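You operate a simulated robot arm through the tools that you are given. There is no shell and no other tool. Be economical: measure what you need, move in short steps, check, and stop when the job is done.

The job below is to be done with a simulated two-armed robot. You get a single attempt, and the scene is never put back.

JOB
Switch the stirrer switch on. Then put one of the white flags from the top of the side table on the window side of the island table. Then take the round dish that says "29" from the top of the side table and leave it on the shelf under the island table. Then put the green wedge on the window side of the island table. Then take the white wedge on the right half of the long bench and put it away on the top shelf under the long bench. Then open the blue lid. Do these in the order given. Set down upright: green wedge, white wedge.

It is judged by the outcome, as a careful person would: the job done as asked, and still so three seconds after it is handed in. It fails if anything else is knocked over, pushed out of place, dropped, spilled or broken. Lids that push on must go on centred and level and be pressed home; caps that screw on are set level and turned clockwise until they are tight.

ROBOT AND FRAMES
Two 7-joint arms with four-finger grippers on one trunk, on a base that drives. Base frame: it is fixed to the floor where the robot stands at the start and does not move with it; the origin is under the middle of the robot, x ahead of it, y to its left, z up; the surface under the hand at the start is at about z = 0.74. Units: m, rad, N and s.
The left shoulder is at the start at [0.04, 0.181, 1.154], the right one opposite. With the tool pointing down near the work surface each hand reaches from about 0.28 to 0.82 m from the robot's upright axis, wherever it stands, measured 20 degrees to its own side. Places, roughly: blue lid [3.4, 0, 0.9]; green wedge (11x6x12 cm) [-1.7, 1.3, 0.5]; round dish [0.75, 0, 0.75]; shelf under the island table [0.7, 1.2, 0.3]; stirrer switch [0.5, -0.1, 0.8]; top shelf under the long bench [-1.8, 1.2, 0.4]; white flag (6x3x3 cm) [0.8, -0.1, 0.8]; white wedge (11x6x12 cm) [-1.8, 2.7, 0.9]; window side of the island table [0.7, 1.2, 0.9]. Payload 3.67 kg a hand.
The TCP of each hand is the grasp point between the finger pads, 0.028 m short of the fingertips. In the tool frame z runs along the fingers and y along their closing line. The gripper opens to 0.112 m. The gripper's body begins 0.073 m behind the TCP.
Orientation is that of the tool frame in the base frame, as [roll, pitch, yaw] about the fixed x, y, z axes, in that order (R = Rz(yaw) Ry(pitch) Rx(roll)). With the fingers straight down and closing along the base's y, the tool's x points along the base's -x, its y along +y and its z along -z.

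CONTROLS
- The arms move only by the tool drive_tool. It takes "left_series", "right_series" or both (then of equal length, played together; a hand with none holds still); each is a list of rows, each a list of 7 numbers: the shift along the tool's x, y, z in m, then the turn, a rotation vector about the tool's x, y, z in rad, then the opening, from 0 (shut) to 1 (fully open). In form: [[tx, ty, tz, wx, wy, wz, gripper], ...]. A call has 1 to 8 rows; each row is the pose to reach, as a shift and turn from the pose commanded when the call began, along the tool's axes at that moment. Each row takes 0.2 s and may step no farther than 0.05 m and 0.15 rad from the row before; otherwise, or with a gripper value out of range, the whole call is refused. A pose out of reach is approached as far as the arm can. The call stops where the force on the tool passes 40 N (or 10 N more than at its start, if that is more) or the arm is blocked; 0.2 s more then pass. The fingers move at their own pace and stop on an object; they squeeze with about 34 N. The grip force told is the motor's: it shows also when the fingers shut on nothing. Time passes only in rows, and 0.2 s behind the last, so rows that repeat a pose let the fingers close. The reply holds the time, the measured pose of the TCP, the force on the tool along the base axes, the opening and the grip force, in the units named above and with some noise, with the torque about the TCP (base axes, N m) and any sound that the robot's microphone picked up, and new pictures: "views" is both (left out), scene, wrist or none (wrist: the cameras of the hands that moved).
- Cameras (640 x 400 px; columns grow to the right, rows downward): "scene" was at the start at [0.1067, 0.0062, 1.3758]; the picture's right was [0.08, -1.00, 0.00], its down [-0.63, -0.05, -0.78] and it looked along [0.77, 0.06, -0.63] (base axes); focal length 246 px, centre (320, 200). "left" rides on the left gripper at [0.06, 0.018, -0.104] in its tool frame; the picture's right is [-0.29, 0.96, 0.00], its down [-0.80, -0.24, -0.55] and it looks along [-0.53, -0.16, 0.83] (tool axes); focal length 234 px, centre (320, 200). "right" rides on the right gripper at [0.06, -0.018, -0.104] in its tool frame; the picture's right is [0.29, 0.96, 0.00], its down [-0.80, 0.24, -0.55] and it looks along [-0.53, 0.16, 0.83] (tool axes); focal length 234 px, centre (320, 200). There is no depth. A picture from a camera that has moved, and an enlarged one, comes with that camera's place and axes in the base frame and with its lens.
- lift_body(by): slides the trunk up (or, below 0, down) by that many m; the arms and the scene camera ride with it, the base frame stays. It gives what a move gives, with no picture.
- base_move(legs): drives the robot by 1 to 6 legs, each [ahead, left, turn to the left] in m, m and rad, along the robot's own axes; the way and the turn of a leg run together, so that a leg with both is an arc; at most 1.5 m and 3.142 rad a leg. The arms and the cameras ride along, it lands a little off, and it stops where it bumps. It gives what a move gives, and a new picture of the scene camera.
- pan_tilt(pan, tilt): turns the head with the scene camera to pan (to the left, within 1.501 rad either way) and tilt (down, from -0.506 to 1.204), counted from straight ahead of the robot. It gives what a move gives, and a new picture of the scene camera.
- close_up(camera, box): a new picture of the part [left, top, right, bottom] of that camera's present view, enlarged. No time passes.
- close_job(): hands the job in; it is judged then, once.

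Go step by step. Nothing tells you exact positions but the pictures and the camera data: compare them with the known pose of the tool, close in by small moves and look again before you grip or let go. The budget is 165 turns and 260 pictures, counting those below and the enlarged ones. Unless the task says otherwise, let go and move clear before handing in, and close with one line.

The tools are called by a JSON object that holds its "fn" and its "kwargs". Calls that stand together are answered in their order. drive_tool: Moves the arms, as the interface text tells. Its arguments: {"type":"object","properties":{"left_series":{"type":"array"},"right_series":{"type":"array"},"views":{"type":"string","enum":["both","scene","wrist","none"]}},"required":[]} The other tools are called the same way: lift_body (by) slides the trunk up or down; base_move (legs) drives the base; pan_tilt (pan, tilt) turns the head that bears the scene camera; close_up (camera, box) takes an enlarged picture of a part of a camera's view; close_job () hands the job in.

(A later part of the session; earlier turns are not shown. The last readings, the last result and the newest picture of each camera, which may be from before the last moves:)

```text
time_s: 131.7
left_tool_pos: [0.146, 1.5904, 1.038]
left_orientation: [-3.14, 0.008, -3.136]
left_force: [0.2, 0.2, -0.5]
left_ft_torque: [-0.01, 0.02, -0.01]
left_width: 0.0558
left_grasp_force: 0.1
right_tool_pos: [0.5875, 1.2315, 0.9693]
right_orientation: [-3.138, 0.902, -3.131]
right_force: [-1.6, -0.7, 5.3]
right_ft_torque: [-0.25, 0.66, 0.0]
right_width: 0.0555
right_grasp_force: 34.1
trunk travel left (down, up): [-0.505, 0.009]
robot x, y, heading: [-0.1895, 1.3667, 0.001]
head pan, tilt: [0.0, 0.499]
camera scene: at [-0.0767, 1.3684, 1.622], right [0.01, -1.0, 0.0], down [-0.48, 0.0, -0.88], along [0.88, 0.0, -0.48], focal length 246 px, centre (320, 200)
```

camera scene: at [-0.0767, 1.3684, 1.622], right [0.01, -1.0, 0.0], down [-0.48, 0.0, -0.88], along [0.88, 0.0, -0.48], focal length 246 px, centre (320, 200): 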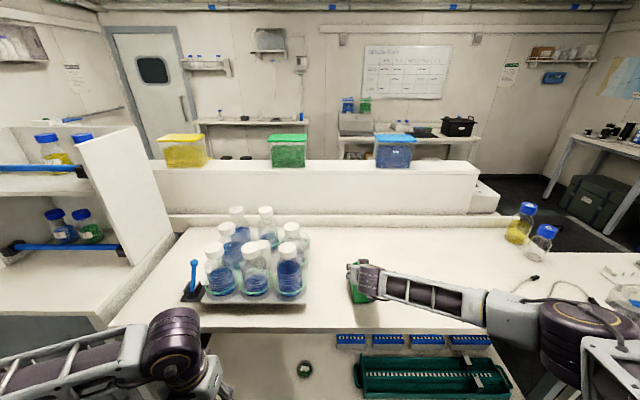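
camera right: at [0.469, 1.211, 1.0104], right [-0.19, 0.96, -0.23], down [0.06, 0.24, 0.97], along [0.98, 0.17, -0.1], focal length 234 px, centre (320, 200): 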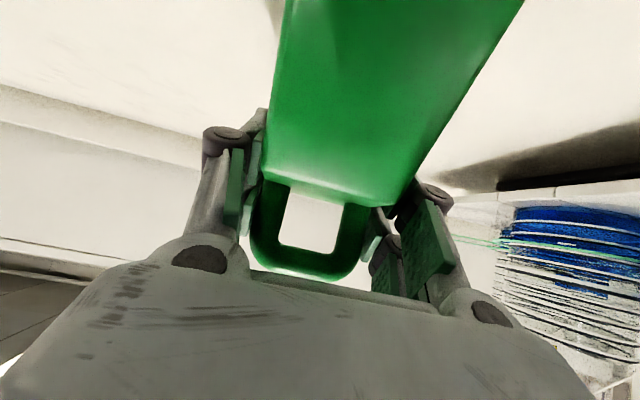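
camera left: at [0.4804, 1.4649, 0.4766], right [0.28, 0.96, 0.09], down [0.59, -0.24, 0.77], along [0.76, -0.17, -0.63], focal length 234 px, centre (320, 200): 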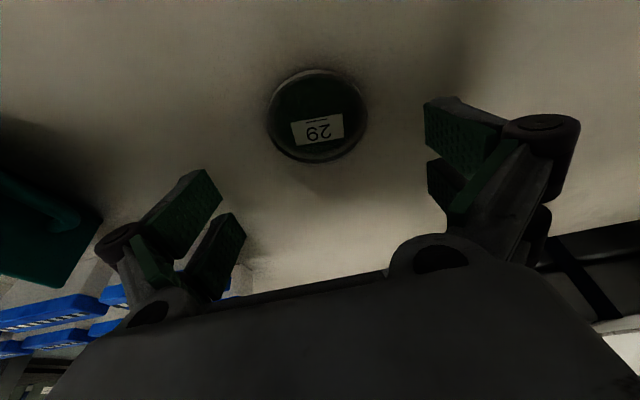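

Contact (about 8 N). I open and withdraw along the finger axis.

{"fn": "drive_tool", "kwargs": {"right_series": [[0, 0, 0, 0, 0, 0, 0.55], [0, 0, 0, 0, 0, 0, 0.7], [0, 0, 0, 0, 0, 0, 0.76], [0, 0, -0.03, 0, 0, 0, 0.76], [0, 0, -0.07, 0, 0, 0, 0.76], [0, 0, -0.11, 0, 0, 0, 0.76], [0, 0, -0.15, 0, 0, 0, 0.76]]}}

{"fn": "close_up", "kwargs": {"camera": "scene", "box": [320, 220, 440, 320]}}

```text
time_s: 133.2
left_tool_pos: [0.1456, 1.5895, 1.0365]
left_orientation: [3.141, 0.008, -3.136]
left_force: [-0.7, 0.3, 0.3]
left_ft_torque: [0.03, -0.04, -0.01]
left_width: 0.0561
left_grasp_force: 0.0
right_tool_pos: [0.4693, 1.2294, 1.0593]
right_orientation: [-3.14, 0.902, -3.134]
right_force: [-0.9, 0.4, 0.0]
right_ft_torque: [0.0, 0.0, -0.01]
right_width: 0.0853
right_grasp_force: 0.0
trunk travel left (down, up): [-0.505, 0.009]
robot x, y, heading: [-0.1906, 1.3667, 0.004]
head pan, tilt: [0.0, 0.499]
camera scene: at [-0.0776, 1.3675, 1.622], right [0.01, -1.0, 0.0], down [-0.48, 0.0, -0.88], along [0.88, 0.01, -0.48], focal length 246 px, centre (320, 200)
camera right: at [0.3504, 1.2105, 1.0766], right [-0.19, 0.96, -0.23], down [0.06, 0.24, 0.97], along [0.98, 0.17, -0.1], focal length 234 px, centre (320, 200)
```

scene: 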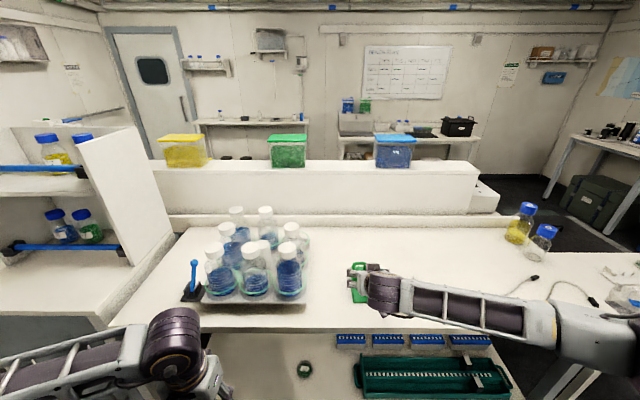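
right: 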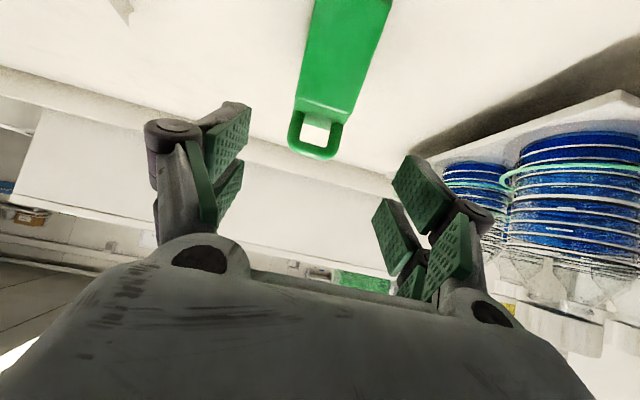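

```text
4.00 times, centred on (380, 270) of scene
camera zoom: at [-0.0776, 1.3675, 1.622], right [0.01, -1.0, 0.0], down [-0.48, 0.0, -0.88], along [0.88, 0.01, -0.48], focal length 985 px, centre (80, -80)
```

zoom: 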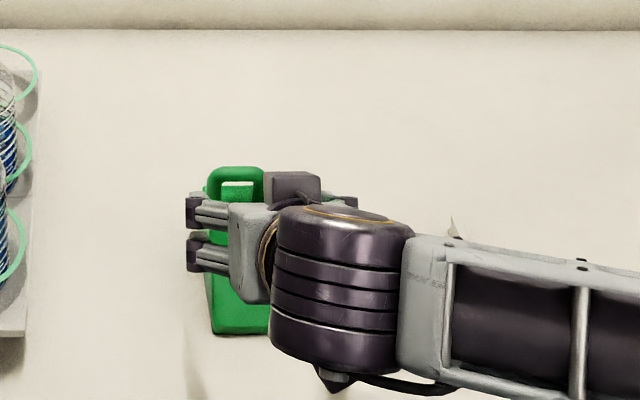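

Green wedge stands upright next to the flag. Now to the white wedge: I back off, turn around and strafe along the long bench.

{"fn": "base_move", "kwargs": {"legs": [[-0.32, 0, 0], [0, 0, 3.14], [0, -1.08, 0]]}}

```text
time_s: 149.1
left_tool_pos: [-0.8989, 2.2113, 1.037]
left_orientation: [-3.14, 0.006, 0.057]
left_force: [-0.5, -0.4, 1.0]
left_ft_torque: [0.03, 0.0, -0.04]
left_width: 0.0559
left_grasp_force: 0.1
right_tool_pos: [-1.2376, 2.5554, 1.0589]
right_orientation: [-3.14, 0.902, 0.06]
right_force: [-0.4, 0.4, 0.6]
right_ft_torque: [-0.01, 0.01, 0.0]
right_width: 0.085
right_grasp_force: 0.1
trunk travel left (down, up): [-0.505, 0.009]
robot x, y, heading: [-0.5749, 2.4511, -3.091]
head pan, tilt: [0.0, 0.499]
camera scene: at [-0.6845, 2.4445, 1.6219], right [-0.05, 1.0, 0.0], down [0.48, 0.03, -0.88], along [-0.88, -0.05, -0.48], focal length 246 px, centre (320, 200)
```

scene: 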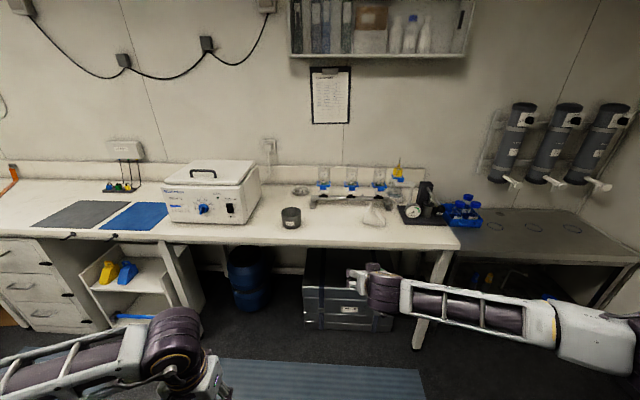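

{"fn": "close_up", "kwargs": {"camera": "scene", "box": [270, 150, 490, 250]}}

{"fn": "close_up", "kwargs": {"camera": "scene", "box": [340, 180, 420, 240]}}

```text
2.91 times, centred on (380, 200) of scene
camera zoom: at [-0.6845, 2.4445, 1.6219], right [-0.05, 1.0, 0.0], down [0.48, 0.03, -0.88], along [-0.88, -0.05, -0.48], focal length 716 px, centre (146, 200)
```

zoom: 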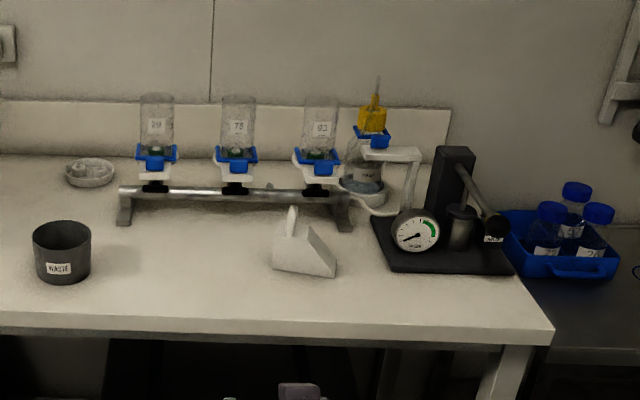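

```text
6.67 times, centred on (380, 210) of scene
camera zoom: at [-0.6845, 2.4445, 1.6219], right [-0.05, 1.0, 0.0], down [0.48, 0.03, -0.88], along [-0.88, -0.05, -0.48], focal length 1641 px, centre (-80, 133)
```

zoom: 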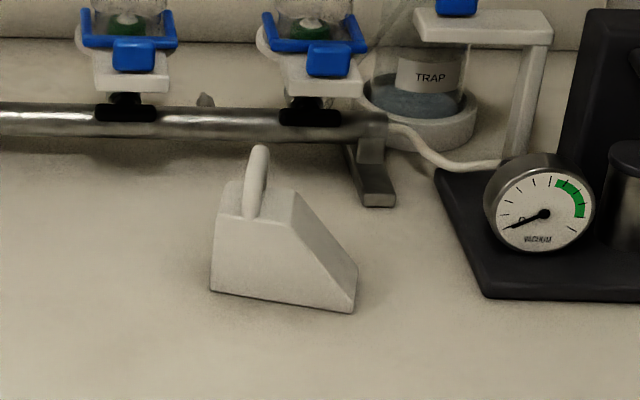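

The white wedge stands at about [-1.78, 2.67], its long axis nearly along y and turned about 0.21 rad, clear of the rack and gauge. I'll take it with a vertical tool, closing across its width, so first I untilt the right hand.

{"fn": "drive_tool", "kwargs": {"right_series": [[0.002, 0, -0.03, 0, 0.13, 0, 0.76], [0.003, 0, -0.06, 0, 0.26, 0, 0.76], [0.005, 0, -0.09, 0, 0.39, 0, 0.76], [0.007, 0, -0.12, 0, 0.52, 0, 0.76], [0.008, 0, -0.15, 0, 0.65, 0, 0.76], [0.01, 0, -0.18, 0, 0.78, 0, 0.76], [0.0114, 0, -0.2075, 0, 0.9, 0, 0.76]], "views": "none"}}

{"fn": "drive_tool", "kwargs": {"right_series": [[0, 0, 0, 0, 0, -0.15, 0.76], [0, 0, 0, 0, 0, -0.3, 0.76], [0, 0, 0, 0, 0, -0.45, 0.76], [0, 0, 0, 0, 0, -0.6, 0.76], [0, 0, 0, 0, 0, -0.75, 0.76], [0, 0, 0, 0, 0, -0.9, 0.76], [0, 0, 0, 0, 0, -1.05, 0.76], [0, 0, 0, 0, 0, -1.2, 0.76]]}}

```text
time_s: 150.7
left_tool_pos: [-0.8973, 2.2127, 1.0368]
left_orientation: [-3.141, 0.005, 0.057]
left_force: [0.0, 0.5, 0.5]
left_ft_torque: [-0.01, 0.02, -0.01]
left_width: 0.056
left_grasp_force: 0.1
right_tool_pos: [-1.0694, 2.5675, 1.1806]
right_orientation: [-3.138, -0.002, 0.057]
right_force: [0.0, -0.2, 0.3]
right_ft_torque: [0.01, 0.01, 0.01]
right_width: 0.0854
right_grasp_force: 0.0
trunk travel left (down, up): [-0.505, 0.009]
robot x, y, heading: [-0.5789, 2.4513, -3.085]
head pan, tilt: [0.0, 0.499]
```

```text
time_s: 152.5
left_tool_pos: [-0.8952, 2.2131, 1.0367]
left_orientation: [-3.141, 0.007, 0.058]
left_force: [-0.4, 0.1, 0.6]
left_ft_torque: [0.03, 0.04, 0.05]
left_width: 0.0561
left_grasp_force: 0.0
right_tool_pos: [-1.0202, 2.5671, 1.1492]
right_orientation: [-3.109, 0.004, 1.189]
right_force: [1.9, 3.4, -6.0]
right_ft_torque: [-0.29, 0.16, 0.02]
right_width: 0.0849
right_grasp_force: 0.0
right hand out of reach, approached as far as the arm can: row 8
trunk travel left (down, up): [-0.505, 0.009]
robot x, y, heading: [-0.5744, 2.4521, -3.089]
head pan, tilt: [0.0, 0.499]
camera scene: at [-0.682, 2.4452, 1.622], right [-0.05, 1.0, 0.0], down [0.48, 0.03, -0.88], along [-0.88, -0.05, -0.48], focal length 246 px, centre (320, 200)
camera right: at [-1.0107, 2.6277, 1.2534], right [1.0, -0.09, -0.03], down [-0.06, -0.83, 0.55], along [-0.08, -0.54, -0.84], focal length 234 px, centre (320, 200)
```

scene: 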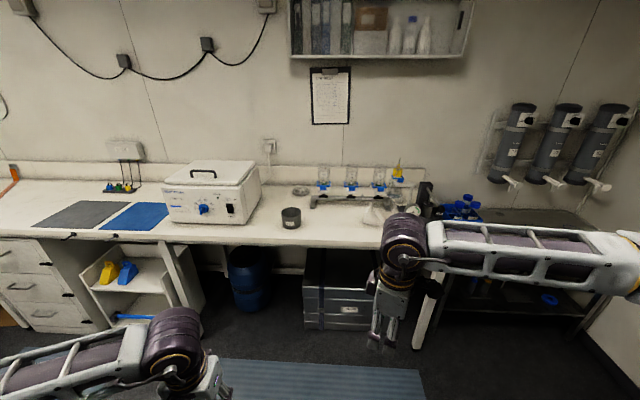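
right: 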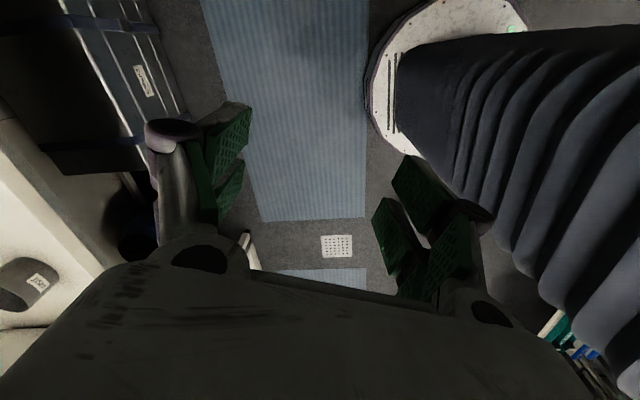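

The wrist can't yaw that far. Better: grip the handle's bar across its thin direction with a near-standard yaw (about -0.21) and forward tilt, so the same pose works inside the shelf. I turn the wrist back.

{"fn": "drive_tool", "kwargs": {"right_series": [[0, 0, 0, 0, 0, 0.15, 0.5], [0, 0, 0, 0, 0, 0.3, 0.5], [0, 0, 0, 0, 0, 0.45, 0.5], [0, 0, 0, 0, 0, 0.6, 0.5], [0, 0, 0, 0, 0, 0.75, 0.5], [0, 0, 0, 0, 0, 0.9, 0.5], [0, 0, 0, 0, 0, 1.05, 0.5], [0, 0, 0, 0, 0, 1.2, 0.5]], "views": "none"}}

{"fn": "base_move", "kwargs": {"legs": [[0, 0, -0.055], [0.3, 0, 0]]}}

```text
time_s: 154.3
left_tool_pos: [-0.8981, 2.2134, 1.0368]
left_orientation: [-3.141, 0.006, 0.058]
left_force: [0.1, 0.8, 0.3]
left_ft_torque: [-0.01, -0.02, -0.01]
left_width: 0.0559
left_grasp_force: 0.1
right_tool_pos: [-1.0296, 2.568, 1.1632]
right_orientation: [-3.129, 0.067, -0.013]
right_force: [0.6, 0.0, 0.0]
right_ft_torque: [-0.01, 0.02, 0.01]
right_width: 0.0562
right_grasp_force: 0.0
trunk travel left (down, up): [-0.505, 0.009]
robot x, y, heading: [-0.5749, 2.4539, -3.089]
head pan, tilt: [0.0, 0.499]
```

```text
time_s: 156.8
left_tool_pos: [-1.215, 2.2344, 1.0378]
left_orientation: [-3.141, 0.009, -0.007]
left_force: [-0.2, 0.3, -0.8]
left_ft_torque: [-0.03, 0.01, 0.03]
left_width: 0.056
left_grasp_force: 0.0
right_tool_pos: [-1.3242, 2.5982, 1.1638]
right_orientation: [-3.13, 0.067, -0.074]
right_force: [1.2, -0.7, 0.5]
right_ft_torque: [-0.02, 0.04, 0.05]
right_width: 0.0559
right_grasp_force: 0.1
trunk travel left (down, up): [-0.505, 0.009]
robot x, y, heading: [-0.8814, 2.4552, 3.13]
head pan, tilt: [0.0, 0.499]
camera scene: at [-0.9865, 2.4537, 1.6221], right [0.01, 1.0, 0.0], down [0.48, 0.0, -0.88], along [-0.88, 0.01, -0.48], focal length 246 px, centre (320, 200)
```

scene: 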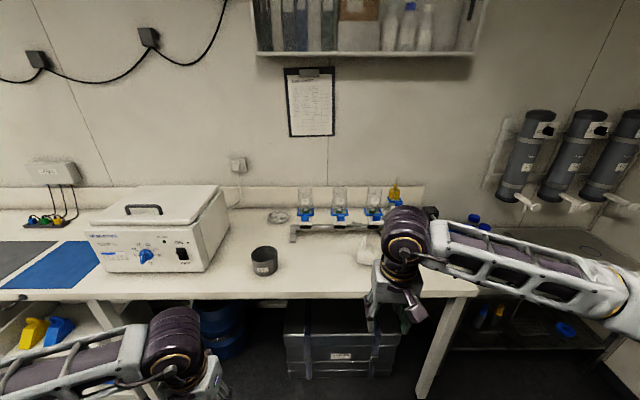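

I add the small yaw and a 0.65 rad forward tilt while reaching toward the wedge, staying high.

{"fn": "drive_tool", "kwargs": {"right_series": [[-0.02, -0.003, 0.004, 0.001, -0.11, 0.06, 0.5], [-0.042, -0.007, 0.008, 0.007, -0.22, 0.131, 0.5], [-0.064, -0.01, 0.014, 0.022, -0.33, 0.131, 0.5], [-0.085, -0.014, 0.02, 0.03, -0.44, 0.131, 0.5], [-0.107, -0.017, 0.025, 0.037, -0.55, 0.131, 0.5], [-0.128, -0.021, 0.03, 0.044, -0.65, 0.131, 0.5]]}}

```text
time_s: 158.2
left_tool_pos: [-1.2166, 2.2354, 1.0355]
left_orientation: [-3.141, 0.007, -0.007]
left_force: [-0.5, 0.1, 0.0]
left_ft_torque: [0.0, -0.02, -0.01]
left_width: 0.0563
left_grasp_force: 0.1
right_tool_pos: [-1.4549, 2.6318, 1.1405]
right_orientation: [-3.137, 0.72, -0.208]
right_force: [0.5, -1.0, 0.7]
right_ft_torque: [-0.01, 0.01, -0.02]
right_width: 0.0562
right_grasp_force: 0.1
trunk travel left (down, up): [-0.505, 0.009]
robot x, y, heading: [-0.8785, 2.4534, 3.132]
head pan, tilt: [0.0, 0.499]
camera scene: at [-0.9894, 2.454, 1.6218], right [0.01, 1.0, 0.0], down [0.48, 0.0, -0.88], along [-0.88, 0.01, -0.48], focal length 246 px, centre (320, 200)
camera right: at [-1.3379, 2.6241, 1.1786], right [0.01, -0.98, -0.19], down [-0.28, -0.19, 0.94], along [-0.96, 0.04, -0.28], focal length 234 px, centre (320, 200)
```

scene: 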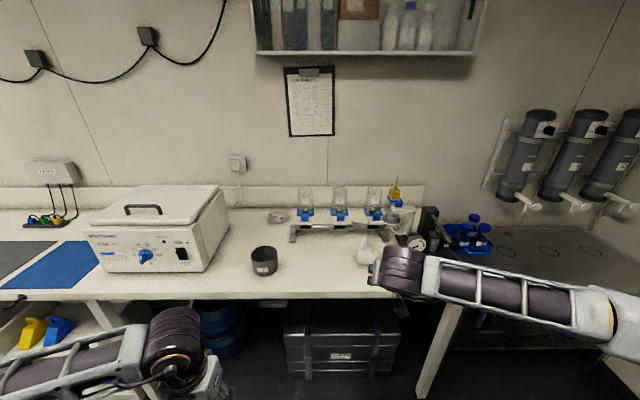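
right: 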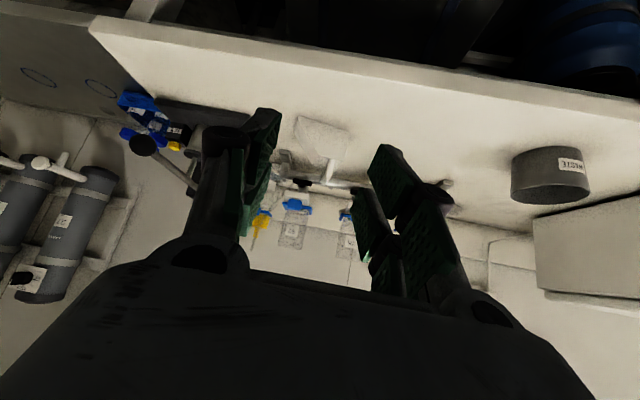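

{"fn": "close_up", "kwargs": {"camera": "right", "box": [260, 90, 400, 210]}}

{"fn": "close_up", "kwargs": {"camera": "scene", "box": [330, 190, 430, 280]}}

```text
3.33 times, centred on (330, 150) of right
camera zoom: at [-1.3379, 2.6241, 1.1786], right [0.01, -0.98, -0.19], down [-0.28, -0.19, 0.94], along [-0.96, 0.04, -0.28], focal length 781 px, centre (287, 367)
```

zoom: 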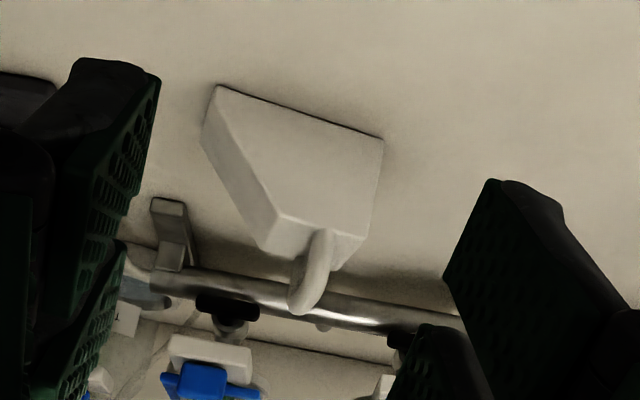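

```text
4.44 times, centred on (380, 235) of scene
camera zoom: at [-0.9894, 2.454, 1.6218], right [0.01, 1.0, 0.0], down [0.48, 0.0, -0.88], along [-0.88, 0.01, -0.48], focal length 1094 px, centre (53, 44)
```

zoom: 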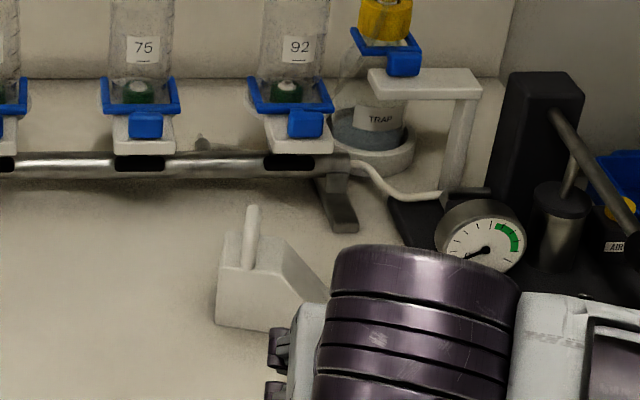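

The handle's centre is at about [-1.782, 2.640], with its bar from z = 0.97 to 1.02. I drive 25 cm forward to bring the hand just in front of it.

{"fn": "base_move", "kwargs": {"legs": [[0.25, 0, 0.01]]}}

{"fn": "close_up", "kwargs": {"camera": "right", "box": [220, 40, 420, 240]}}

```text
time_s: 160.1
left_tool_pos: [-1.4585, 2.2286, 1.0368]
left_orientation: [3.14, 0.008, 0.011]
left_force: [0.1, 1.0, -0.3]
left_ft_torque: [-0.03, -0.01, 0.0]
left_width: 0.056
left_grasp_force: 0.0
right_tool_pos: [-1.7038, 2.6196, 1.1426]
right_orientation: [-3.137, 0.72, -0.188]
right_force: [0.5, -0.1, -0.1]
right_ft_torque: [-0.02, 0.03, -0.01]
right_width: 0.0561
right_grasp_force: 0.0
trunk travel left (down, up): [-0.505, 0.009]
robot x, y, heading: [-1.1224, 2.4529, -3.129]
head pan, tilt: [0.0, 0.499]
camera scene: at [-1.2359, 2.4514, 1.622], right [-0.01, 1.0, 0.0], down [0.48, 0.01, -0.88], along [-0.88, -0.01, -0.48], focal length 246 px, centre (320, 200)
```

scene: 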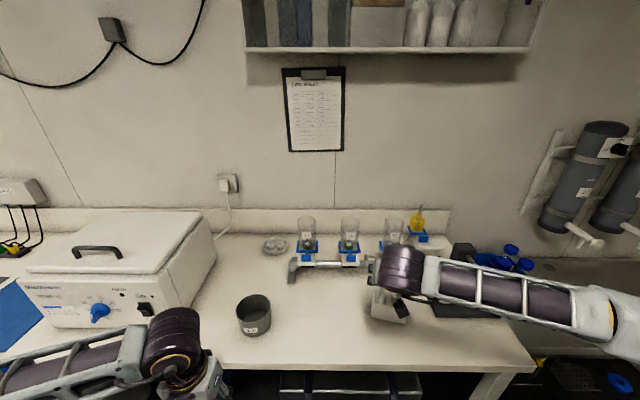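

```text
2.00 times, centred on (320, 140) of right
camera zoom: at [-1.5882, 2.6143, 1.1798], right [0.03, -0.98, -0.19], down [-0.28, -0.19, 0.94], along [-0.96, 0.02, -0.28], focal length 468 px, centre (320, 320)
```

zoom: 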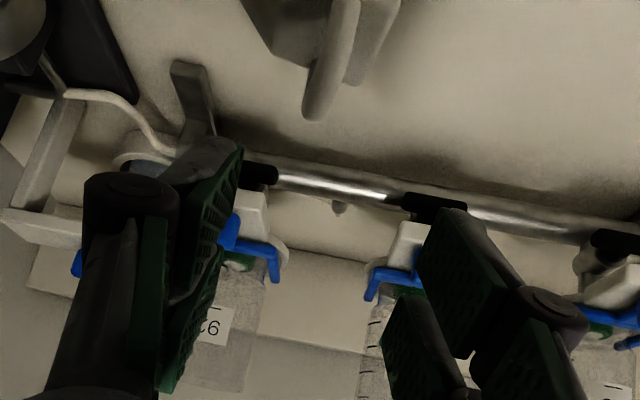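

The handle top projects to [-1.782, 2.641]; I approach along the finger axis, stopping 5 cm short to check.

{"fn": "drive_tool", "kwargs": {"right_series": [[0.015, -0.003, 0.02, 0, 0, 0, 0.5], [0.029, -0.006, 0.04, 0, 0, 0, 0.5], [0.029, -0.006, 0.075, 0, 0, 0, 0.5], [0.029, -0.006, 0.105, 0, 0, 0, 0.5]], "views": "wrist"}}

{"fn": "close_up", "kwargs": {"camera": "scene", "box": [340, 220, 460, 340]}}

```text
time_s: 161.1
left_tool_pos: [-1.4602, 2.23, 1.0374]
left_orientation: [-3.141, 0.007, 0.012]
left_force: [0.1, -0.8, -0.1]
left_ft_torque: [0.03, 0.01, -0.01]
left_width: 0.0561
left_grasp_force: 0.0
right_tool_pos: [-1.7509, 2.6353, 1.043]
right_orientation: [-3.137, 0.719, -0.19]
right_force: [0.2, -0.9, -0.2]
right_ft_torque: [0.0, 0.0, 0.0]
right_width: 0.0562
right_grasp_force: 0.1
trunk travel left (down, up): [-0.505, 0.009]
robot x, y, heading: [-1.1285, 2.4569, -3.131]
head pan, tilt: [0.0, 0.499]
camera right: at [-1.6353, 2.6307, 1.082], right [0.03, -0.98, -0.19], down [-0.28, -0.19, 0.94], along [-0.96, 0.02, -0.28], focal length 234 px, centre (320, 200)
```

right: 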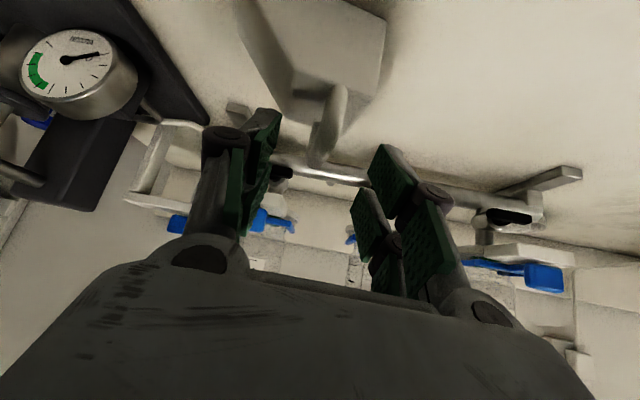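

```text
3.33 times, centred on (400, 280) of scene
camera zoom: at [-1.2377, 2.4514, 1.6219], right [-0.01, 1.0, 0.0], down [0.48, 0.01, -0.88], along [-0.88, -0.01, -0.48], focal length 821 px, centre (53, -67)
```

zoom: 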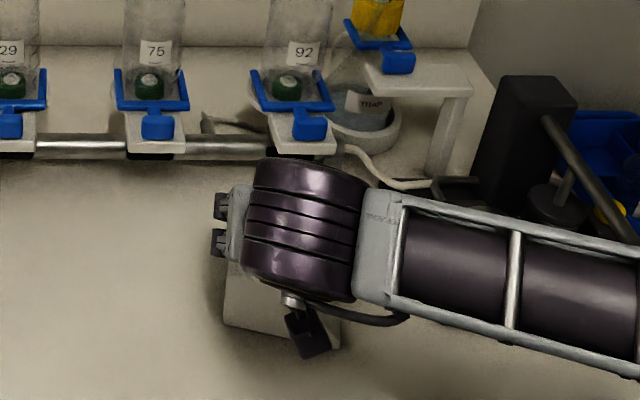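

Centred. I advance the last 4.8 cm and close on the handle bar.

{"fn": "drive_tool", "kwargs": {"right_series": [[0, 0, 0.025, 0, 0, 0, 0.5], [0, 0, 0.048, 0, 0, 0, 0.5], [0, 0, 0.048, 0, 0, 0, 0.5]], "views": "wrist"}}

{"fn": "close_up", "kwargs": {"camera": "right", "box": [220, 80, 420, 240]}}

```text
time_s: 161.9
left_tool_pos: [-1.4599, 2.2291, 1.0368]
left_orientation: [3.141, 0.009, 0.014]
left_force: [0.2, -0.6, 0.4]
left_ft_torque: [0.0, 0.02, -0.01]
left_width: 0.0558
left_grasp_force: 0.0
right_tool_pos: [-1.7809, 2.6415, 1.0082]
right_orientation: [-3.136, 0.719, -0.187]
right_force: [0.1, -0.9, -1.5]
right_ft_torque: [0.0, 0.01, 0.01]
right_width: 0.0558
right_grasp_force: 0.1
trunk travel left (down, up): [-0.505, 0.009]
robot x, y, heading: [-1.1246, 2.4519, -3.135]
head pan, tilt: [0.0, 0.499]
camera right: at [-1.665, 2.6366, 1.0464], right [0.03, -0.98, -0.19], down [-0.28, -0.19, 0.94], along [-0.96, 0.02, -0.28], focal length 234 px, centre (320, 200)
```

right: 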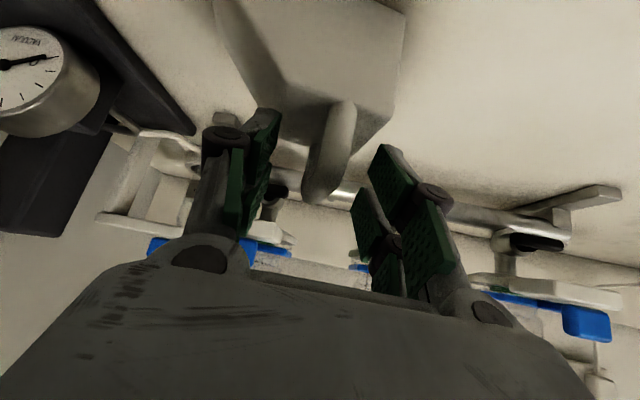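

```text
2.50 times, centred on (320, 160) of right
camera zoom: at [-1.665, 2.6366, 1.0464], right [0.03, -0.98, -0.19], down [-0.28, -0.19, 0.94], along [-0.96, 0.02, -0.28], focal length 585 px, centre (320, 300)
```

zoom: 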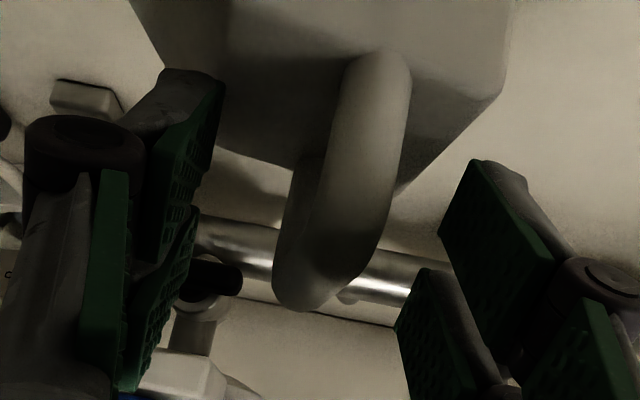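

The bar sits between the pads. I go 4 mm deeper and close.

{"fn": "drive_tool", "kwargs": {"right_series": [[0.002, 0, 0.004, 0, 0, 0, 0.5], [0.002, 0, 0.004, 0, 0, 0, 0.25], [0.002, 0, 0.004, 0, 0, 0, 0.05], [0.002, 0, 0.004, 0, 0, 0, 0.05]], "views": "wrist"}}

{"fn": "close_up", "kwargs": {"camera": "right", "box": [220, 80, 420, 240]}}

```text
time_s: 162.9
left_tool_pos: [-1.4586, 2.2277, 1.0382]
left_orientation: [-3.14, 0.008, 0.015]
left_force: [-0.6, 0.8, 0.0]
left_ft_torque: [-0.02, -0.03, 0.0]
left_width: 0.0558
left_grasp_force: 0.0
right_tool_pos: [-1.7815, 2.637, 1.0086]
right_orientation: [3.141, 0.727, -0.191]
right_force: [-3.0, -5.3, 28.1]
right_ft_torque: [-0.07, 0.21, -0.51]
right_width: 0.0137
right_grasp_force: 34.4
trunk travel left (down, up): [-0.505, 0.009]
robot x, y, heading: [-1.1306, 2.4528, -3.132]
head pan, tilt: [0.0, 0.499]
camera right: at [-1.6665, 2.6332, 1.0459], right [0.03, -0.98, -0.19], down [-0.27, -0.19, 0.94], along [-0.96, 0.02, -0.27], focal length 234 px, centre (320, 200)
```

right: 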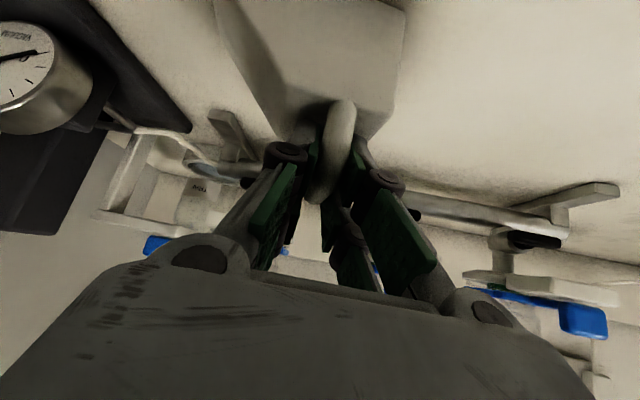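

```text
2.50 times, centred on (320, 160) of right
camera zoom: at [-1.6665, 2.6332, 1.0459], right [0.03, -0.98, -0.19], down [-0.27, -0.19, 0.94], along [-0.96, 0.02, -0.27], focal length 585 px, centre (320, 300)
```

zoom: 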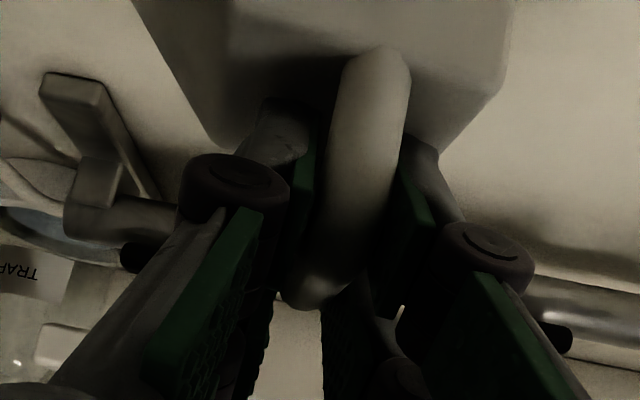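

The handle (1.4 cm thick) is gripped. I lift straight up 10 cm and check the hang.

{"fn": "drive_tool", "kwargs": {"right_series": [[-0.0066, 0, -0.0075, 0, 0, 0, 0.05], [-0.0165, 0, -0.019, 0, 0, 0, 0.05], [-0.033, 0, -0.0375, 0, 0, 0, 0.05], [-0.05, 0, -0.056, 0, 0, 0, 0.05], [-0.066, 0, -0.075, 0, 0, 0, 0.05]]}}

{"fn": "close_up", "kwargs": {"camera": "scene", "box": [340, 220, 460, 340]}}

```text
time_s: 164.1
left_tool_pos: [-1.4593, 2.2288, 1.0364]
left_orientation: [3.141, 0.008, 0.011]
left_force: [-0.6, -0.4, -0.2]
left_ft_torque: [0.01, 0.0, 0.0]
left_width: 0.056
left_grasp_force: 0.1
right_tool_pos: [-1.7806, 2.6398, 1.1028]
right_orientation: [-3.136, 0.719, -0.189]
right_force: [0.2, 0.0, -2.9]
right_ft_torque: [-0.06, 0.02, 0.0]
right_width: 0.0137
right_grasp_force: 33.8
trunk travel left (down, up): [-0.505, 0.009]
robot x, y, heading: [-1.1234, 2.4522, -3.131]
head pan, tilt: [0.0, 0.499]
camera scene: at [-1.2371, 2.4514, 1.6219], right [-0.01, 1.0, 0.0], down [0.48, 0.01, -0.88], along [-0.88, -0.01, -0.48], focal length 246 px, centre (320, 200)
camera right: at [-1.6652, 2.6353, 1.1407], right [0.03, -0.98, -0.19], down [-0.28, -0.19, 0.94], along [-0.96, 0.02, -0.28], focal length 234 px, centre (320, 200)
```

scene: 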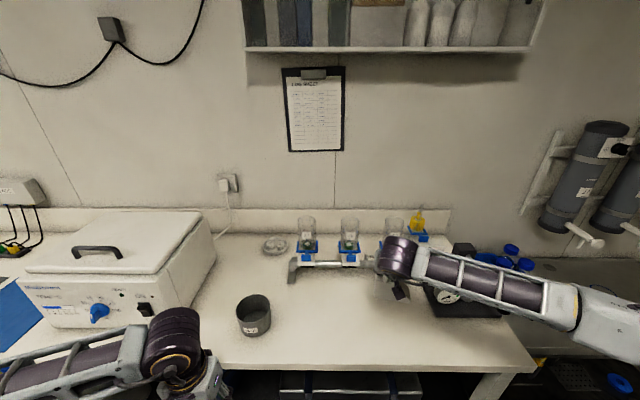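
right: 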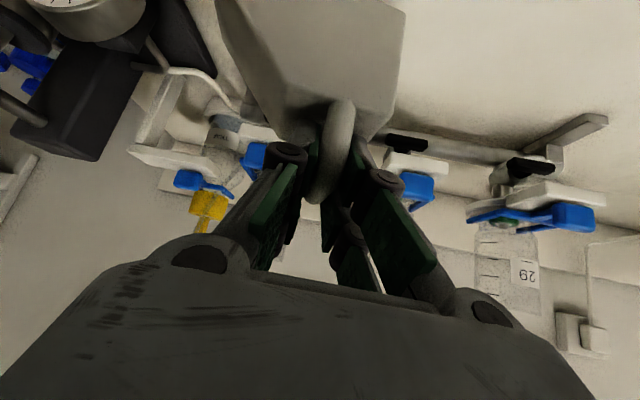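

```text
3.33 times, centred on (400, 280) of scene
camera zoom: at [-1.2371, 2.4514, 1.6219], right [-0.01, 1.0, 0.0], down [0.48, 0.01, -0.88], along [-0.88, -0.01, -0.48], focal length 821 px, centre (53, -67)
```

zoom: 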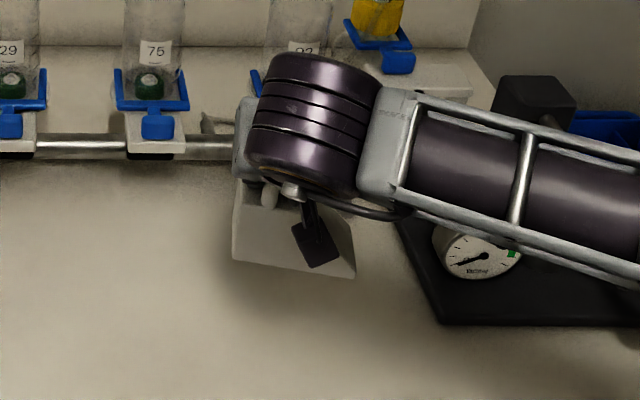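

The wedge hangs level. I back away from the bench, strafe back to the shelf unit, and lower the trunk.

{"fn": "base_move", "kwargs": {"legs": [[-0.62, 0, -0.01], [0, 1.345, 0]]}}

{"fn": "lift_body", "kwargs": {"by": -0.4}}

{"fn": "lift_body", "kwargs": {"by": -0.1}}

{"fn": "pan_tilt", "kwargs": {"pan": -0.15, "tilt": 0.45}}

```text
time_s: 174.1
left_tool_pos: [-0.8528, 0.8782, 1.0364]
left_orientation: [-3.141, 0.007, 0.021]
left_force: [0.6, 0.8, 1.2]
left_ft_torque: [-0.02, 0.0, 0.06]
left_width: 0.0562
left_grasp_force: 0.0
right_tool_pos: [-1.1772, 1.2874, 1.1028]
right_orientation: [-3.137, 0.718, -0.18]
right_force: [-0.7, 0.2, -2.6]
right_ft_torque: [-0.04, -0.01, -0.02]
right_width: 0.0136
right_grasp_force: 34.2
trunk travel left (down, up): [-0.505, 0.009]
robot x, y, heading: [-0.5203, 1.1063, -3.122]
head pan, tilt: [0.0, 0.499]
camera scene: at [-0.6316, 1.1033, 1.6219], right [-0.02, 1.0, 0.0], down [0.48, 0.01, -0.88], along [-0.88, -0.02, -0.48], focal length 246 px, centre (320, 200)
```

scene: 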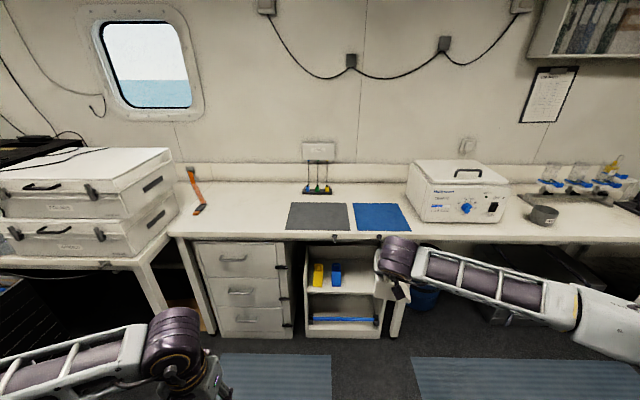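

```text
time_s: 177.9
left_tool_pos: [-0.853, 0.8796, 0.6362]
left_orientation: [3.14, 0.008, 0.021]
left_force: [-0.2, 0.0, 0.5]
left_ft_torque: [-0.01, 0.0, 0.0]
left_width: 0.0559
left_grasp_force: 0.0
right_tool_pos: [-1.1758, 1.2862, 0.701]
right_orientation: [-3.138, 0.719, -0.18]
right_force: [-0.2, 0.1, -2.7]
right_ft_torque: [-0.03, 0.0, -0.03]
right_width: 0.0137
right_grasp_force: 34.4
trunk travel left (down, up): [-0.105, 0.409]
robot x, y, heading: [-0.519, 1.1032, -3.123]
head pan, tilt: [0.0, 0.499]
```

```text
time_s: 179.3
left_tool_pos: [-0.8524, 0.8787, 0.5377]
left_orientation: [3.142, 0.007, 0.021]
left_force: [0.2, -0.4, -0.9]
left_ft_torque: [-0.02, 0.0, 0.01]
left_width: 0.056
left_grasp_force: 0.1
right_tool_pos: [-1.1757, 1.2872, 0.6035]
right_orientation: [-3.139, 0.718, -0.179]
right_force: [0.8, 0.4, -2.8]
right_ft_torque: [-0.03, -0.01, -0.04]
right_width: 0.0135
right_grasp_force: 33.9
trunk travel left (down, up): [-0.005, 0.509]
robot x, y, heading: [-0.5206, 1.1029, -3.116]
head pan, tilt: [0.0, 0.499]
```

```text
time_s: 180.0
left_tool_pos: [-0.8524, 0.8787, 0.537]
left_orientation: [-3.141, 0.008, 0.021]
left_force: [-0.2, -0.4, 1.2]
left_ft_torque: [0.01, 0.0, 0.01]
left_width: 0.0562
left_grasp_force: 0.0
right_tool_pos: [-1.1769, 1.288, 0.6029]
right_orientation: [-3.137, 0.72, -0.179]
right_force: [-0.4, -0.5, -3.1]
right_ft_torque: [-0.05, -0.02, 0.01]
right_width: 0.0132
right_grasp_force: 33.8
trunk travel left (down, up): [-0.005, 0.509]
robot x, y, heading: [-0.5196, 1.1094, -3.119]
head pan, tilt: [-0.15, 0.45]
camera scene: at [-0.6315, 1.1166, 1.1271], right [0.13, 0.99, 0.0], down [0.43, -0.06, -0.9], along [-0.89, 0.12, -0.44], focal length 246 px, centre (320, 200)
```

scene: 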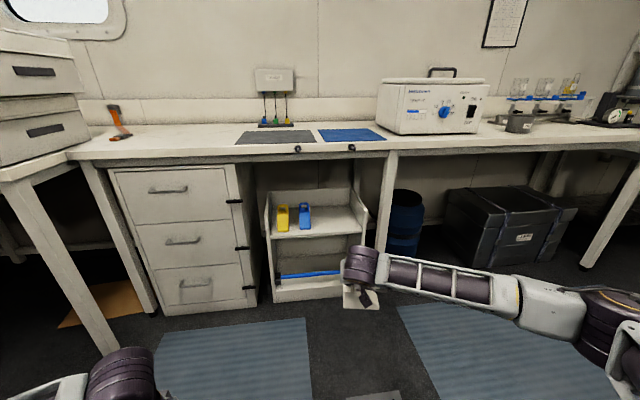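

The free bay right of the blue wedge centres at y of about 1.33. I lower slightly, square the heading and approach to just outside the bench.

{"fn": "drive_tool", "kwargs": {"right_series": [[0.0075, 0, 0.0085, 0, 0, 0, 0.05], [0.015, 0, 0.017, 0, 0, 0, 0.05]], "views": "none"}}

{"fn": "base_move", "kwargs": {"legs": [[0, 0, -0.0226], [0.35, 0, 0]]}}

```text
time_s: 180.6
left_tool_pos: [-0.8518, 0.8791, 0.5374]
left_orientation: [3.139, 0.007, 0.02]
left_force: [0.1, -0.5, 0.3]
left_ft_torque: [-0.02, 0.01, 0.03]
left_width: 0.0561
left_grasp_force: 0.1
right_tool_pos: [-1.1762, 1.2857, 0.5781]
right_orientation: [-3.136, 0.719, -0.179]
right_force: [0.8, -0.1, -2.7]
right_ft_torque: [-0.04, 0.01, -0.03]
right_width: 0.0135
right_grasp_force: 34.1
trunk travel left (down, up): [-0.005, 0.509]
robot x, y, heading: [-0.5238, 1.1067, -3.118]
head pan, tilt: [-0.15, 0.45]
```

```text
time_s: 183.2
left_tool_pos: [-1.2049, 0.8866, 0.5377]
left_orientation: [-3.141, 0.006, 0.0]
left_force: [-0.6, 1.0, 0.0]
left_ft_torque: [0.03, -0.04, 0.0]
left_width: 0.056
left_grasp_force: 0.1
right_tool_pos: [-1.5228, 1.3014, 0.5767]
right_orientation: [-3.135, 0.719, -0.201]
right_force: [0.8, -0.4, -2.2]
right_ft_torque: [-0.07, -0.01, -0.01]
right_width: 0.0137
right_grasp_force: 34.1
trunk travel left (down, up): [-0.005, 0.509]
robot x, y, heading: [-0.8717, 1.1073, 3.14]
head pan, tilt: [-0.15, 0.45]
camera scene: at [-0.9805, 1.1198, 1.1271], right [0.15, 0.99, 0.0], down [0.43, -0.07, -0.9], along [-0.89, 0.14, -0.44], focal length 246 px, centre (320, 200)
```

scene: 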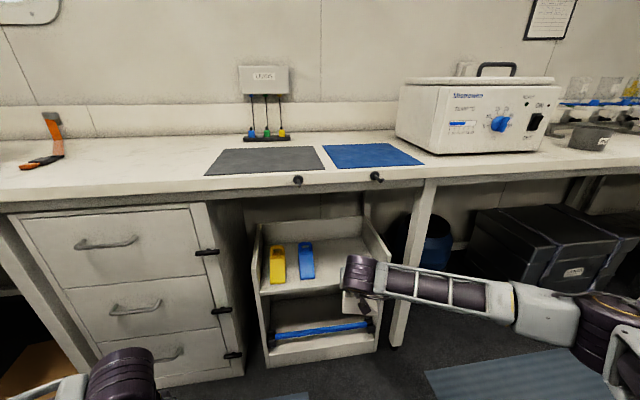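

Let me check the wedge's bottom height against the shelf before going in.

{"fn": "close_up", "kwargs": {"camera": "scene", "box": [240, 210, 420, 350]}}

{"fn": "close_up", "kwargs": {"camera": "right", "box": [0, 0, 640, 400]}}

```text
2.86 times, centred on (330, 280) of scene
camera zoom: at [-0.9805, 1.1198, 1.1271], right [0.15, 0.99, 0.0], down [0.43, -0.07, -0.9], along [-0.89, 0.14, -0.44], focal length 703 px, centre (291, -29)
```

zoom: 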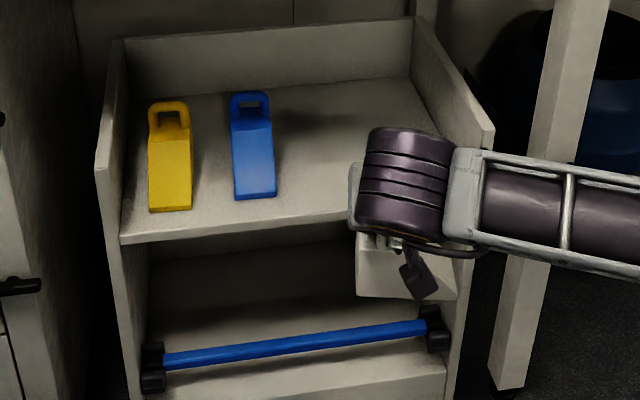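

```text
1.00 times, centred on (320, 200) of right (not enlarged: the box is as wide or as high as the picture)
camera zoom: at [-1.4067, 1.295, 0.616], right [0.02, -0.98, -0.19], down [-0.28, -0.19, 0.94], along [-0.96, 0.04, -0.28], focal length 234 px, centre (320, 200)
```

zoom: 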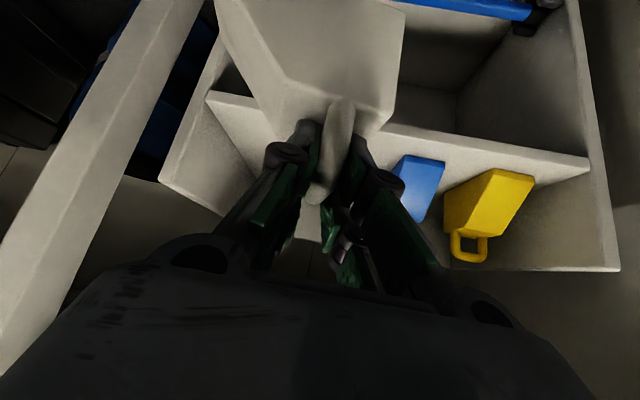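

The wedge's bottom is about 2.5 cm above shelf height, and everything clears. I drive in 12.5 cm, then extend the arm.

{"fn": "base_move", "kwargs": {"legs": [[0.125, 0, 0]]}}

{"fn": "close_up", "kwargs": {"camera": "scene", "box": [240, 210, 420, 350]}}

```text
time_s: 184.5
left_tool_pos: [-1.3314, 0.8846, 0.5367]
left_orientation: [-3.141, 0.006, 0.002]
left_force: [0.1, 0.1, -0.5]
left_ft_torque: [-0.01, -0.03, 0.02]
left_width: 0.0559
left_grasp_force: 0.0
right_tool_pos: [-1.6493, 1.2987, 0.5772]
right_orientation: [-3.136, 0.719, -0.196]
right_force: [-0.3, 0.0, -2.4]
right_ft_torque: [-0.07, -0.02, 0.0]
right_width: 0.0137
right_grasp_force: 34.0
trunk travel left (down, up): [-0.005, 0.509]
robot x, y, heading: [-0.9932, 1.1052, -3.14]
head pan, tilt: [-0.15, 0.45]
camera scene: at [-1.1064, 1.1193, 1.127], right [0.15, 0.99, 0.0], down [0.43, -0.06, -0.9], along [-0.89, 0.13, -0.44], focal length 246 px, centre (320, 200)
```

scene: 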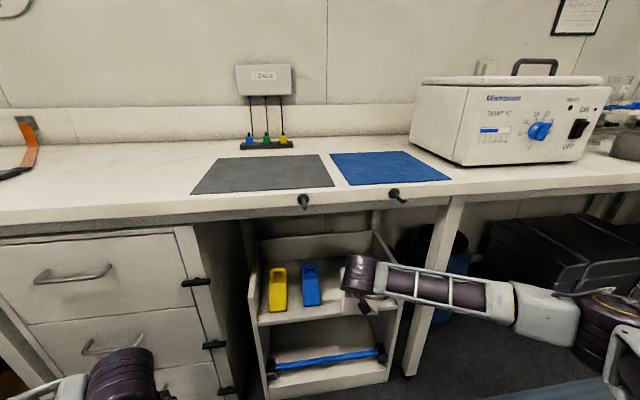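

```text
2.86 times, centred on (330, 280) of scene
camera zoom: at [-1.1064, 1.1193, 1.127], right [0.15, 0.99, 0.0], down [0.43, -0.06, -0.9], along [-0.89, 0.13, -0.44], focal length 703 px, centre (291, -29)
```

zoom: 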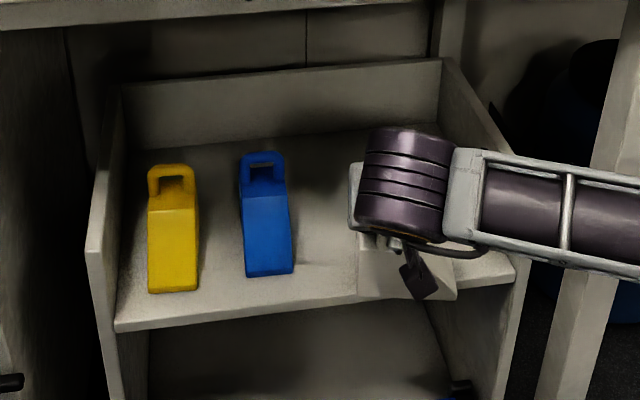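

Clear. I extend 9 cm into the shelf at constant height.

{"fn": "drive_tool", "kwargs": {"right_series": [[-0.0223, 0.0042, 0.0196, 0, 0, 0, 0.05], [-0.0447, 0.0085, 0.0392, 0, 0, 0, 0.05], [-0.067, 0.0127, 0.0588, 0, 0, 0, 0.05]]}}

{"fn": "close_up", "kwargs": {"camera": "scene", "box": [240, 210, 420, 350]}}

```text
time_s: 185.3
left_tool_pos: [-1.3304, 0.8848, 0.5366]
left_orientation: [-3.14, 0.007, 0.002]
left_force: [0.4, 0.0, -0.6]
left_ft_torque: [0.0, 0.01, 0.03]
left_width: 0.0561
left_grasp_force: 0.1
right_tool_pos: [-1.7378, 1.305, 0.5791]
right_orientation: [-3.137, 0.719, -0.196]
right_force: [0.5, -0.7, -2.6]
right_ft_torque: [-0.06, -0.02, 0.0]
right_width: 0.0133
right_grasp_force: 33.8
trunk travel left (down, up): [-0.005, 0.509]
robot x, y, heading: [-0.9955, 1.1084, -3.14]
head pan, tilt: [-0.15, 0.45]
camera scene: at [-1.1055, 1.1192, 1.1271], right [0.15, 0.99, 0.0], down [0.43, -0.06, -0.9], along [-0.89, 0.13, -0.44], focal length 246 px, centre (320, 200)
camera right: at [-1.6226, 1.2995, 0.6181], right [0.02, -0.98, -0.19], down [-0.28, -0.19, 0.94], along [-0.96, 0.03, -0.28], focal length 234 px, centre (320, 200)
```

scene: 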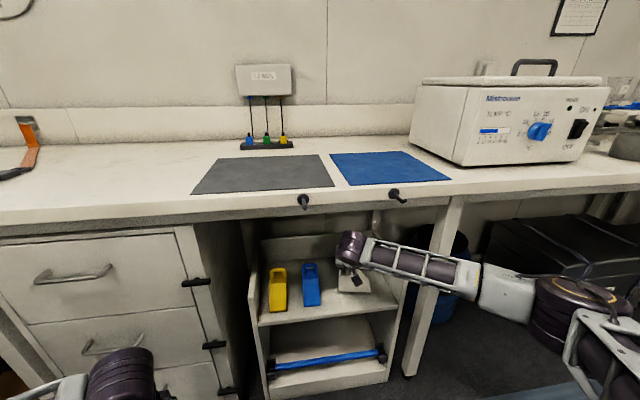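
right: 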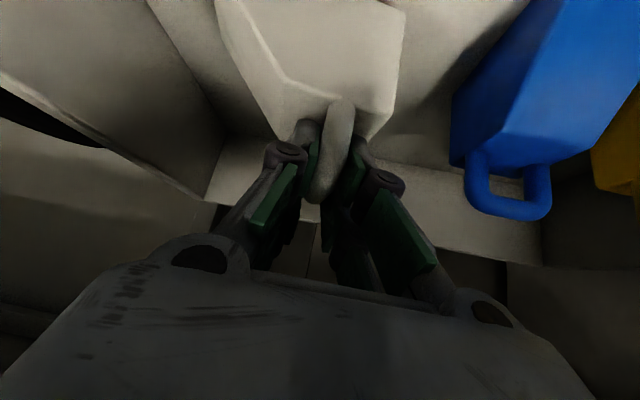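

```text
2.86 times, centred on (330, 280) of scene
camera zoom: at [-1.1055, 1.1192, 1.1271], right [0.15, 0.99, 0.0], down [0.43, -0.06, -0.9], along [-0.89, 0.13, -0.44], focal length 703 px, centre (291, -29)
```

zoom: 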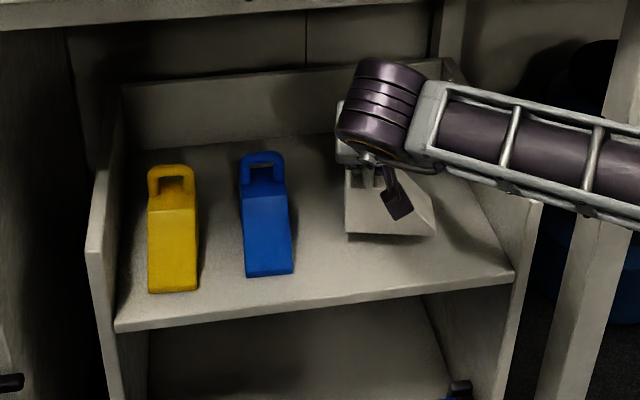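

Well inside, between the blue wedge and the right wall. I lower in small steps to contact.

{"fn": "drive_tool", "kwargs": {"right_series": [[0.0066, 0, 0.0075, 0, 0, 0, 0.05], [0.0099, 0, 0.0113, 0, 0, 0, 0.05], [0.0119, 0, 0.0135, 0, 0, 0, 0.05], [0.0138, 0, 0.0158, 0, 0, 0, 0.05], [0.0158, 0, 0.018, 0, 0, 0, 0.05]], "views": "wrist"}}

```text
time_s: 186.5
left_tool_pos: [-1.3294, 0.8837, 0.5374]
left_orientation: [-3.141, 0.01, 0.003]
left_force: [0.6, 0.7, -0.7]
left_ft_torque: [-0.02, -0.04, 0.01]
left_width: 0.056
left_grasp_force: 0.1
right_tool_pos: [-1.739, 1.3035, 0.5583]
right_orientation: [-3.14, 0.725, -0.198]
right_force: [4.3, 1.3, 15.1]
right_ft_torque: [-0.15, -0.63, -0.02]
right_width: 0.0133
right_grasp_force: 33.9
trunk travel left (down, up): [-0.005, 0.509]
robot x, y, heading: [-0.9934, 1.1053, -3.139]
head pan, tilt: [-0.15, 0.45]
camera right: at [-1.6228, 1.2979, 0.5963], right [0.02, -0.98, -0.19], down [-0.27, -0.19, 0.94], along [-0.96, 0.03, -0.27], focal length 234 px, centre (320, 200)
```

right: 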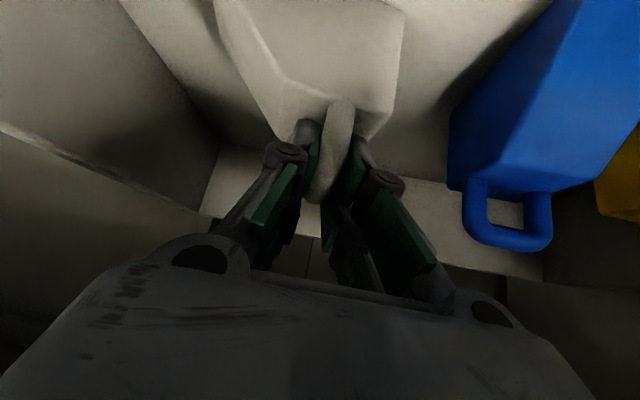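

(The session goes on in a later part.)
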